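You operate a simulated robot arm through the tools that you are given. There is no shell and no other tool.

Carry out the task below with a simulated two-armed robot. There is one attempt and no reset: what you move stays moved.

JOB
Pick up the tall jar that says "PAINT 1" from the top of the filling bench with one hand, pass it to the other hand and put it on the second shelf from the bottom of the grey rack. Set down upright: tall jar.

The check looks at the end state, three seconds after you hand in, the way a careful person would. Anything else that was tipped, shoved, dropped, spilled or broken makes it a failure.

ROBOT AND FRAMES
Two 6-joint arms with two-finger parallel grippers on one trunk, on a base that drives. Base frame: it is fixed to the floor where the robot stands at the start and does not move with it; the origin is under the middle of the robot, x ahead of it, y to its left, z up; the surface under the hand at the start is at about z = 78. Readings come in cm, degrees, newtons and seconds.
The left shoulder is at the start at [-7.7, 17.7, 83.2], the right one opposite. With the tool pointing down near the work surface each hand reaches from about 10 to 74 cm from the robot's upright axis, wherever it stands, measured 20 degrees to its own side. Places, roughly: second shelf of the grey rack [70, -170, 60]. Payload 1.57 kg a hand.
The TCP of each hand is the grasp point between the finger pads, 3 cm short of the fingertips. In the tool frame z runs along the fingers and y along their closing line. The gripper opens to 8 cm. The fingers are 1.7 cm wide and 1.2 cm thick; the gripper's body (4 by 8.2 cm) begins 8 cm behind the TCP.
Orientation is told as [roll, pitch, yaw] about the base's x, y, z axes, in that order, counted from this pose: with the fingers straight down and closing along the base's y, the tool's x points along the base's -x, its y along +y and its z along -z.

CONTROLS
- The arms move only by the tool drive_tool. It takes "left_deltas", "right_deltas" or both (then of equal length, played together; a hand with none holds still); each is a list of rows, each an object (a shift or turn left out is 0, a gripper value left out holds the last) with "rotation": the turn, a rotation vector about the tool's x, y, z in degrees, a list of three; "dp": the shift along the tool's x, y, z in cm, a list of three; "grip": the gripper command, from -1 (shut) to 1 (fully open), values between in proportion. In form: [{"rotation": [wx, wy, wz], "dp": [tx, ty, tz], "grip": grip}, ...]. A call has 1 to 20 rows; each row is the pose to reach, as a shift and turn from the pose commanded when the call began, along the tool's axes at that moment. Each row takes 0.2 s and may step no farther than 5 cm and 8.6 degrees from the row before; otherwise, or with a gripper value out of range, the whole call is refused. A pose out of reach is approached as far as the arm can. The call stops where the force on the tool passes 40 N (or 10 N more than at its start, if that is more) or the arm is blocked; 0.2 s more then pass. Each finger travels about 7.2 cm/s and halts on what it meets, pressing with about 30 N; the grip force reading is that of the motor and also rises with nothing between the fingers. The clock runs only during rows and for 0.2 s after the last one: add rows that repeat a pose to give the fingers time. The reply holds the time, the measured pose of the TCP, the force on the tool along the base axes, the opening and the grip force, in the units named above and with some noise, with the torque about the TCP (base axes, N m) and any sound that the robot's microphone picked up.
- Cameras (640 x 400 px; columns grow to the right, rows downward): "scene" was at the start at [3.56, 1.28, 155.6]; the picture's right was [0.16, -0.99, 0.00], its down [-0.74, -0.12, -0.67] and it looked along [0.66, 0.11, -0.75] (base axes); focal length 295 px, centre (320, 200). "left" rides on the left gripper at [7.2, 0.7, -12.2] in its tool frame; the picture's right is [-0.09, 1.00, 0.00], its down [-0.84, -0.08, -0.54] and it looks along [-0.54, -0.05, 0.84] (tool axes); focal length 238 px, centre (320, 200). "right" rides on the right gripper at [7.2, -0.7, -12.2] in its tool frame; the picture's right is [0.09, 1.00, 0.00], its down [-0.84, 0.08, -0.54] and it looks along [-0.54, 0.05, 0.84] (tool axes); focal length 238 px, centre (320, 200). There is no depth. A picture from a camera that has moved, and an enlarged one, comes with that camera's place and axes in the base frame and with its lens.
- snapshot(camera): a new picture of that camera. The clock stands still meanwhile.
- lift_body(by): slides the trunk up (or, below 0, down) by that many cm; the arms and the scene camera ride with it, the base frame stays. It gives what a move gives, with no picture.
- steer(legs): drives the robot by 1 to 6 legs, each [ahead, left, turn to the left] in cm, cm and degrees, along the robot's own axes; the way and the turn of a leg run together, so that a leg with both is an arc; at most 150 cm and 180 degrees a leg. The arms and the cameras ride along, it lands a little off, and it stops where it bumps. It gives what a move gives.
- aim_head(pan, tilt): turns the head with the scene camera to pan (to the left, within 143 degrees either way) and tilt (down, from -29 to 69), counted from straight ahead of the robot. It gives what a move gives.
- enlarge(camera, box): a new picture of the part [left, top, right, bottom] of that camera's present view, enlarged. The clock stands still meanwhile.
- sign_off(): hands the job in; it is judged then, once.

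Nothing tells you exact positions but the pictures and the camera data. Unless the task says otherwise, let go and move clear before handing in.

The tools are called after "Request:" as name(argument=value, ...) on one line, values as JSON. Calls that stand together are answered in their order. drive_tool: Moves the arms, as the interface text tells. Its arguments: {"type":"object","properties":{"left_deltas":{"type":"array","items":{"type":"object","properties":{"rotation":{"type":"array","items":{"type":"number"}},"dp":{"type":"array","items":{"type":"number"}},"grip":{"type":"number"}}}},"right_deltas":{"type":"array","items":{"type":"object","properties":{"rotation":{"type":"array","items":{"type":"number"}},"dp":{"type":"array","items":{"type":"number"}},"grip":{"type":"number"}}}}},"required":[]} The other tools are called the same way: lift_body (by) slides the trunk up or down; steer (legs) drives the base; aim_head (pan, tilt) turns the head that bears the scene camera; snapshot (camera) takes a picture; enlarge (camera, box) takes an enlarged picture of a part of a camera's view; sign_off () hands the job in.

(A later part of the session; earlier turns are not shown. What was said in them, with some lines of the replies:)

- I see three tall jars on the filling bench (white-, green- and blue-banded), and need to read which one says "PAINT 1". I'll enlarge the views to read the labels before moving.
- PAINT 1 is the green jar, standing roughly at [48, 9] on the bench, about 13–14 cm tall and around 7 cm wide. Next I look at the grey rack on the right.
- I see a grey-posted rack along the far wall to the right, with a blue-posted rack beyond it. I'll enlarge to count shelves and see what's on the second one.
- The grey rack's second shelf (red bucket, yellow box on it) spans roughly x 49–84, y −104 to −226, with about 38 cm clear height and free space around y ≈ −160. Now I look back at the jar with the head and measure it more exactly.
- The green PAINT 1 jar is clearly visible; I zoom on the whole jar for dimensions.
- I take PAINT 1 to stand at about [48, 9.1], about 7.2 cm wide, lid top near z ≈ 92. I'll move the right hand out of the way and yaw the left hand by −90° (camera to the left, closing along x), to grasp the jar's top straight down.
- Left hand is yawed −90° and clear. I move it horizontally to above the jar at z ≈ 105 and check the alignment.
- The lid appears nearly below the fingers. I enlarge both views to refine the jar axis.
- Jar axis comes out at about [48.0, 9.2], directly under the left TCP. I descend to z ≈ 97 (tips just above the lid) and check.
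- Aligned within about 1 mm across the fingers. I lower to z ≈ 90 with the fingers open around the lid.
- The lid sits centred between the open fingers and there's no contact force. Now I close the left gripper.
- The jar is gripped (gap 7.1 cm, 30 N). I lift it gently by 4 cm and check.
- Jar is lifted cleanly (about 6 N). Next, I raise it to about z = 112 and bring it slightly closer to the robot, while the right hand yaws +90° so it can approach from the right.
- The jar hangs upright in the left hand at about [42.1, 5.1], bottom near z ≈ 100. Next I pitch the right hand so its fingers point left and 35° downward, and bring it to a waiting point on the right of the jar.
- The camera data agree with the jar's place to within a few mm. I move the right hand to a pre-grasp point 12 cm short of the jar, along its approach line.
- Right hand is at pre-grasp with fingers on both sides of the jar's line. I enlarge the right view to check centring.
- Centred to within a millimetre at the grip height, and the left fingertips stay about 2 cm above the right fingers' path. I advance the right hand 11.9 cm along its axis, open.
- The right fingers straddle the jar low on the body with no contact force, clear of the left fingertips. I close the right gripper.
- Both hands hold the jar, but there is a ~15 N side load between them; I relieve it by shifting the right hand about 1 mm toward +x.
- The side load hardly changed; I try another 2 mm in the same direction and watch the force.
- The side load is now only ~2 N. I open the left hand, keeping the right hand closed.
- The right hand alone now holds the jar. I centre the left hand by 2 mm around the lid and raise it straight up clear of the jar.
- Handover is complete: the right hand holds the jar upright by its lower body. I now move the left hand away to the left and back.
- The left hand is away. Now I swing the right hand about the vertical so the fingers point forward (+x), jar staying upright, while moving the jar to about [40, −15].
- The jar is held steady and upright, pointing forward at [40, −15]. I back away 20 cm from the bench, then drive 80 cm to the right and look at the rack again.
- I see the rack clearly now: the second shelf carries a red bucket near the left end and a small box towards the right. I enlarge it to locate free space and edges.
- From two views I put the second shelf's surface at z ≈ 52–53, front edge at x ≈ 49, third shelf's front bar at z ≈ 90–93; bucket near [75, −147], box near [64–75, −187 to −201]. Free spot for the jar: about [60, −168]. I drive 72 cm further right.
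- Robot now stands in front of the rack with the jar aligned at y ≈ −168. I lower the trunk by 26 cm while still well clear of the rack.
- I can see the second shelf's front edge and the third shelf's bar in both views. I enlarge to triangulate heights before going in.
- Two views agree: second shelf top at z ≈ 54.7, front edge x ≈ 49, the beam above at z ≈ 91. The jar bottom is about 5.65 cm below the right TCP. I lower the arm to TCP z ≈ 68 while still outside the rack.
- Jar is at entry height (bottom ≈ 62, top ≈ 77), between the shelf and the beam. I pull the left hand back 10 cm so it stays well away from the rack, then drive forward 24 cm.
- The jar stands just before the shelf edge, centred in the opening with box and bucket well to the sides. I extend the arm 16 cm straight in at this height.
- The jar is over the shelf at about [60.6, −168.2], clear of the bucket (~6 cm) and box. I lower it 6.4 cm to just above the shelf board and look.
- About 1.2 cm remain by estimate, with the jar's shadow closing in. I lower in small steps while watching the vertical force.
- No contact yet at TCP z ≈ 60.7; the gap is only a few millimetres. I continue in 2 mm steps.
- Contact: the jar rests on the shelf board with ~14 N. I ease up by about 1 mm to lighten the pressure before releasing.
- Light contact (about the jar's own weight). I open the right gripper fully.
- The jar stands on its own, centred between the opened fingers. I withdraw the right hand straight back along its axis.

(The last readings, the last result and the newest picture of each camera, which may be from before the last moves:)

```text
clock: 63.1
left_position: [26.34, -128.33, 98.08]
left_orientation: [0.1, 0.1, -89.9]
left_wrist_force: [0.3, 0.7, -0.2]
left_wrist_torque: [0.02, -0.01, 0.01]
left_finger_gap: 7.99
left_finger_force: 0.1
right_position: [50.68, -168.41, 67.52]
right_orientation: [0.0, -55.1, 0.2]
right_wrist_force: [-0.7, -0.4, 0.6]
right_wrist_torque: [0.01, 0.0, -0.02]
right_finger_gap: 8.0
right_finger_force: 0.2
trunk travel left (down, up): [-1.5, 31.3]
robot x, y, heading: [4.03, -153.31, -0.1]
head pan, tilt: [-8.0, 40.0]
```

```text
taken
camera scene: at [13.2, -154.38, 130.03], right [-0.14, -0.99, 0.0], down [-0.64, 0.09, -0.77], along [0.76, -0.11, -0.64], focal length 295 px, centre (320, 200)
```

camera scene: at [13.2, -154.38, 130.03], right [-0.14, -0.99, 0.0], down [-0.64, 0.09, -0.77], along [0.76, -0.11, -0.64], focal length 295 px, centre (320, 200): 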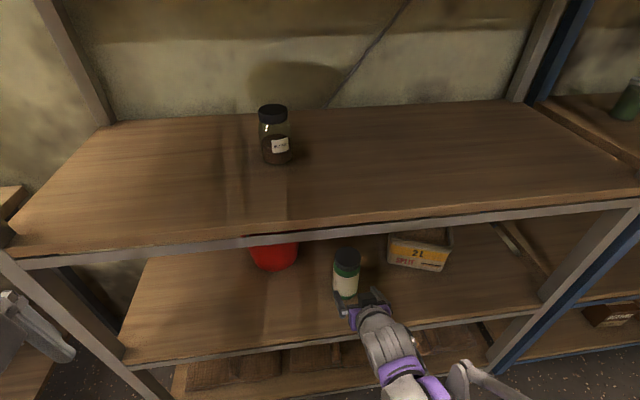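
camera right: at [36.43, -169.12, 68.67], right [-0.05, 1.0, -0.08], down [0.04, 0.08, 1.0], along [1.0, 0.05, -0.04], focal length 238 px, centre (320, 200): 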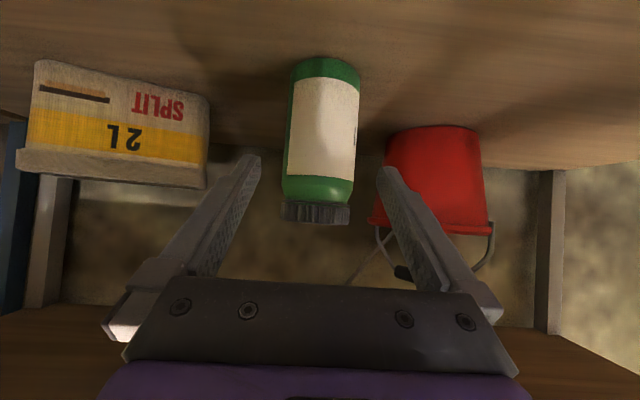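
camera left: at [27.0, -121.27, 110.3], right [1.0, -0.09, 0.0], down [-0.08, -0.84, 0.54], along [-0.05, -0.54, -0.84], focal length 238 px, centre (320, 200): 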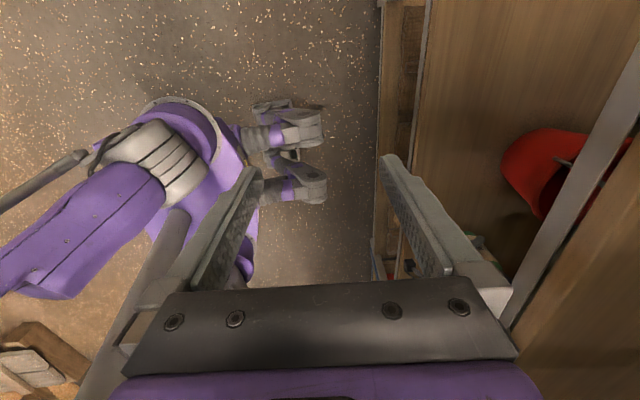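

The jar stands upright on the second shelf, neither bucket nor box touched. I pull the hand out of the rack horizontally and back the robot away.

Request:
drive_tool(right_deltas=[{"dp": [1.15, 0, -1.64], "grip": 1}, {"dp": [2.3, 0, -3.28], "grip": 1}, {"dp": [3.45, 0, -4.92], "grip": 1}, {"dp": [4.6, 0, -6.56], "grip": 1}, {"dp": [4.6, 0, -6.56], "grip": 1}])

Request:
steer(legs=[[-25, 0, 0]])

Request:
snapshot(camera="scene")

Request:
snapshot(camera="right")

```text
clock: 64.3
left_position: [26.33, -128.38, 98.13]
left_orientation: [0.0, 0.0, -90.0]
left_wrist_force: [1.0, -0.4, -0.3]
left_wrist_torque: [0.01, 0.02, 0.01]
left_finger_gap: 8.0
left_finger_force: 0.1
right_position: [42.82, -168.35, 67.55]
right_orientation: [0.0, -55.1, 0.1]
right_wrist_force: [0.1, 0.8, 0.1]
right_wrist_torque: [-0.02, -0.05, -0.01]
right_finger_gap: 7.99
right_finger_force: 0.0
trunk travel left (down, up): [-1.5, 31.3]
robot x, y, heading: [4.2, -153.22, 0.2]
head pan, tilt: [-8.0, 40.0]
```

```text
clock: 66.1
left_position: [0.89, -128.37, 98.08]
left_orientation: [0.0, 0.1, -89.8]
left_wrist_force: [0.0, 0.6, 0.0]
left_wrist_torque: [-0.01, -0.01, 0.02]
left_finger_gap: 8.0
left_finger_force: 0.1
right_position: [17.52, -168.29, 67.52]
right_orientation: [0.0, -55.1, 0.2]
right_wrist_force: [-0.1, -0.4, 0.2]
right_wrist_torque: [0.02, -0.01, 0.01]
right_finger_gap: 8.0
right_finger_force: 0.0
trunk travel left (down, up): [-1.5, 31.3]
robot x, y, heading: [-21.35, -153.17, -0.0]
head pan, tilt: [-8.0, 40.0]
```

```text
taken
camera scene: at [-12.02, -154.4, 130.03], right [-0.14, -0.99, 0.0], down [-0.64, 0.09, -0.77], along [0.76, -0.1, -0.64], focal length 295 px, centre (320, 200)
```

scene: 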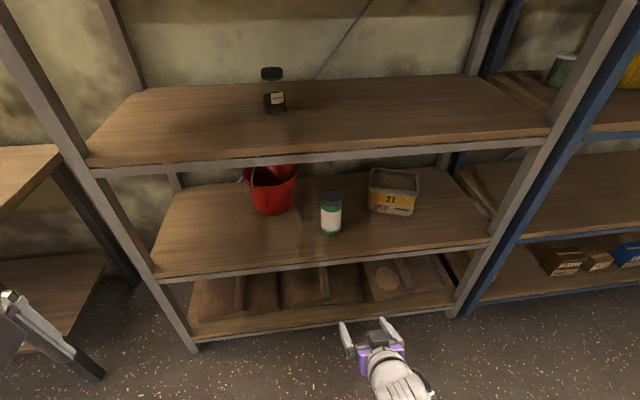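

```text
taken
camera right: at [3.26, -169.01, 68.59], right [-0.06, 1.0, -0.08], down [0.04, 0.08, 1.0], along [1.0, 0.05, -0.04], focal length 238 px, centre (320, 200)
```

right: 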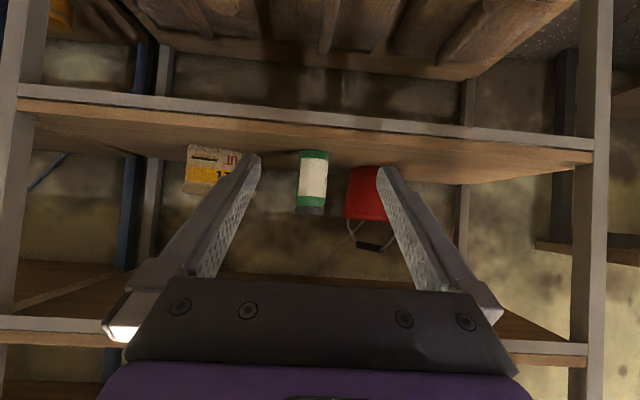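

The jar stands upright on the second shelf from the bottom, both hands are clear and the robot has backed off. One last close look at the jar and the bench before handing in.

Request:
enlarge(camera="scene", box=[230, 150, 450, 290])

Request:
aim_head(pan=60, tilt=25)

Request:
snapshot(camera="scene")

```text
2.86 times, centred on (340, 220) of scene
camera zoom: at [-12.02, -154.4, 130.03], right [-0.14, -0.99, 0.0], down [-0.64, 0.09, -0.77], along [0.76, -0.1, -0.64], focal length 842 px, centre (263, 143)
```

zoom: 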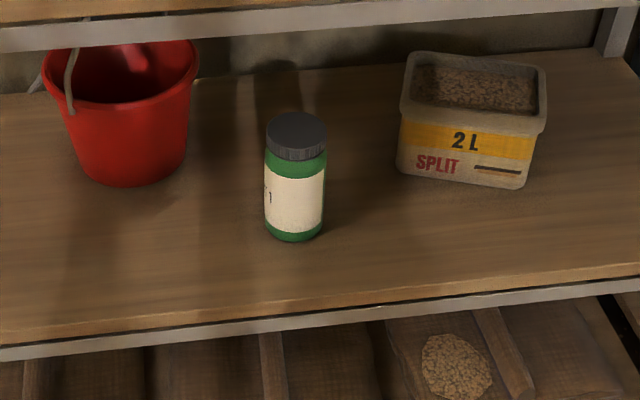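

```text
clock: 67.5
left_position: [1.17, -128.42, 98.0]
left_orientation: [0.0, 0.0, -89.8]
left_wrist_force: [0.8, 0.4, -0.3]
left_wrist_torque: [-0.03, -0.01, 0.0]
left_finger_gap: 7.99
left_finger_force: 0.1
right_position: [17.57, -168.29, 67.57]
right_orientation: [0.0, -55.0, 0.2]
right_wrist_force: [0.3, 0.6, -0.6]
right_wrist_torque: [0.03, -0.03, 0.02]
right_finger_gap: 8.02
right_finger_force: 0.0
trunk travel left (down, up): [-1.5, 31.3]
robot x, y, heading: [-21.07, -153.14, -0.1]
head pan, tilt: [60.0, 25.0]
```

```text
taken
camera scene: at [-15.8, -145.26, 132.36], right [0.87, -0.5, 0.0], down [-0.21, -0.37, -0.91], along [0.45, 0.79, -0.42], focal length 295 px, centre (320, 200)
```

scene: 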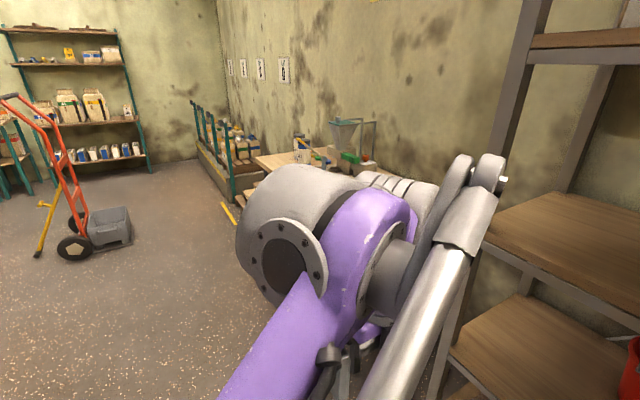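

PAINT 1 stands upright and free on the second shelf from the bottom. The bucket, the box and the bench items looked undisturbed in my last clear views of them. Both hands are empty and clear, so I hand in.

Request:
sign_off()

```text
The job is handed in.
```

The PAINT 1 jar is standing upright on the second shelf from the bottom of the grey rack, between the red bucket and the "2L SPLIT" box. I have handed the job in; no verdict has come back yet.

- **Pick-up and pass:** The left hand lifted the jar by its lid from the filling bench. The right hand took it lower on the body, and the left hand let go before I drove off.
- **Placing:** I lowered the jar until the force reading showed it touching the shelf board, opened the right hand, and drew it straight back. The last close-up shows the jar upright and standing free.
- **Everything else:** The bucket and box on the shelf were not touched. The other jars and items on the bench looked undisturbed after I lifted the jar away. At the end the left arm blocked most of my view of the bench, so I could not check it again before handing in.

Both hands were empty and the robot had backed away from the rack.
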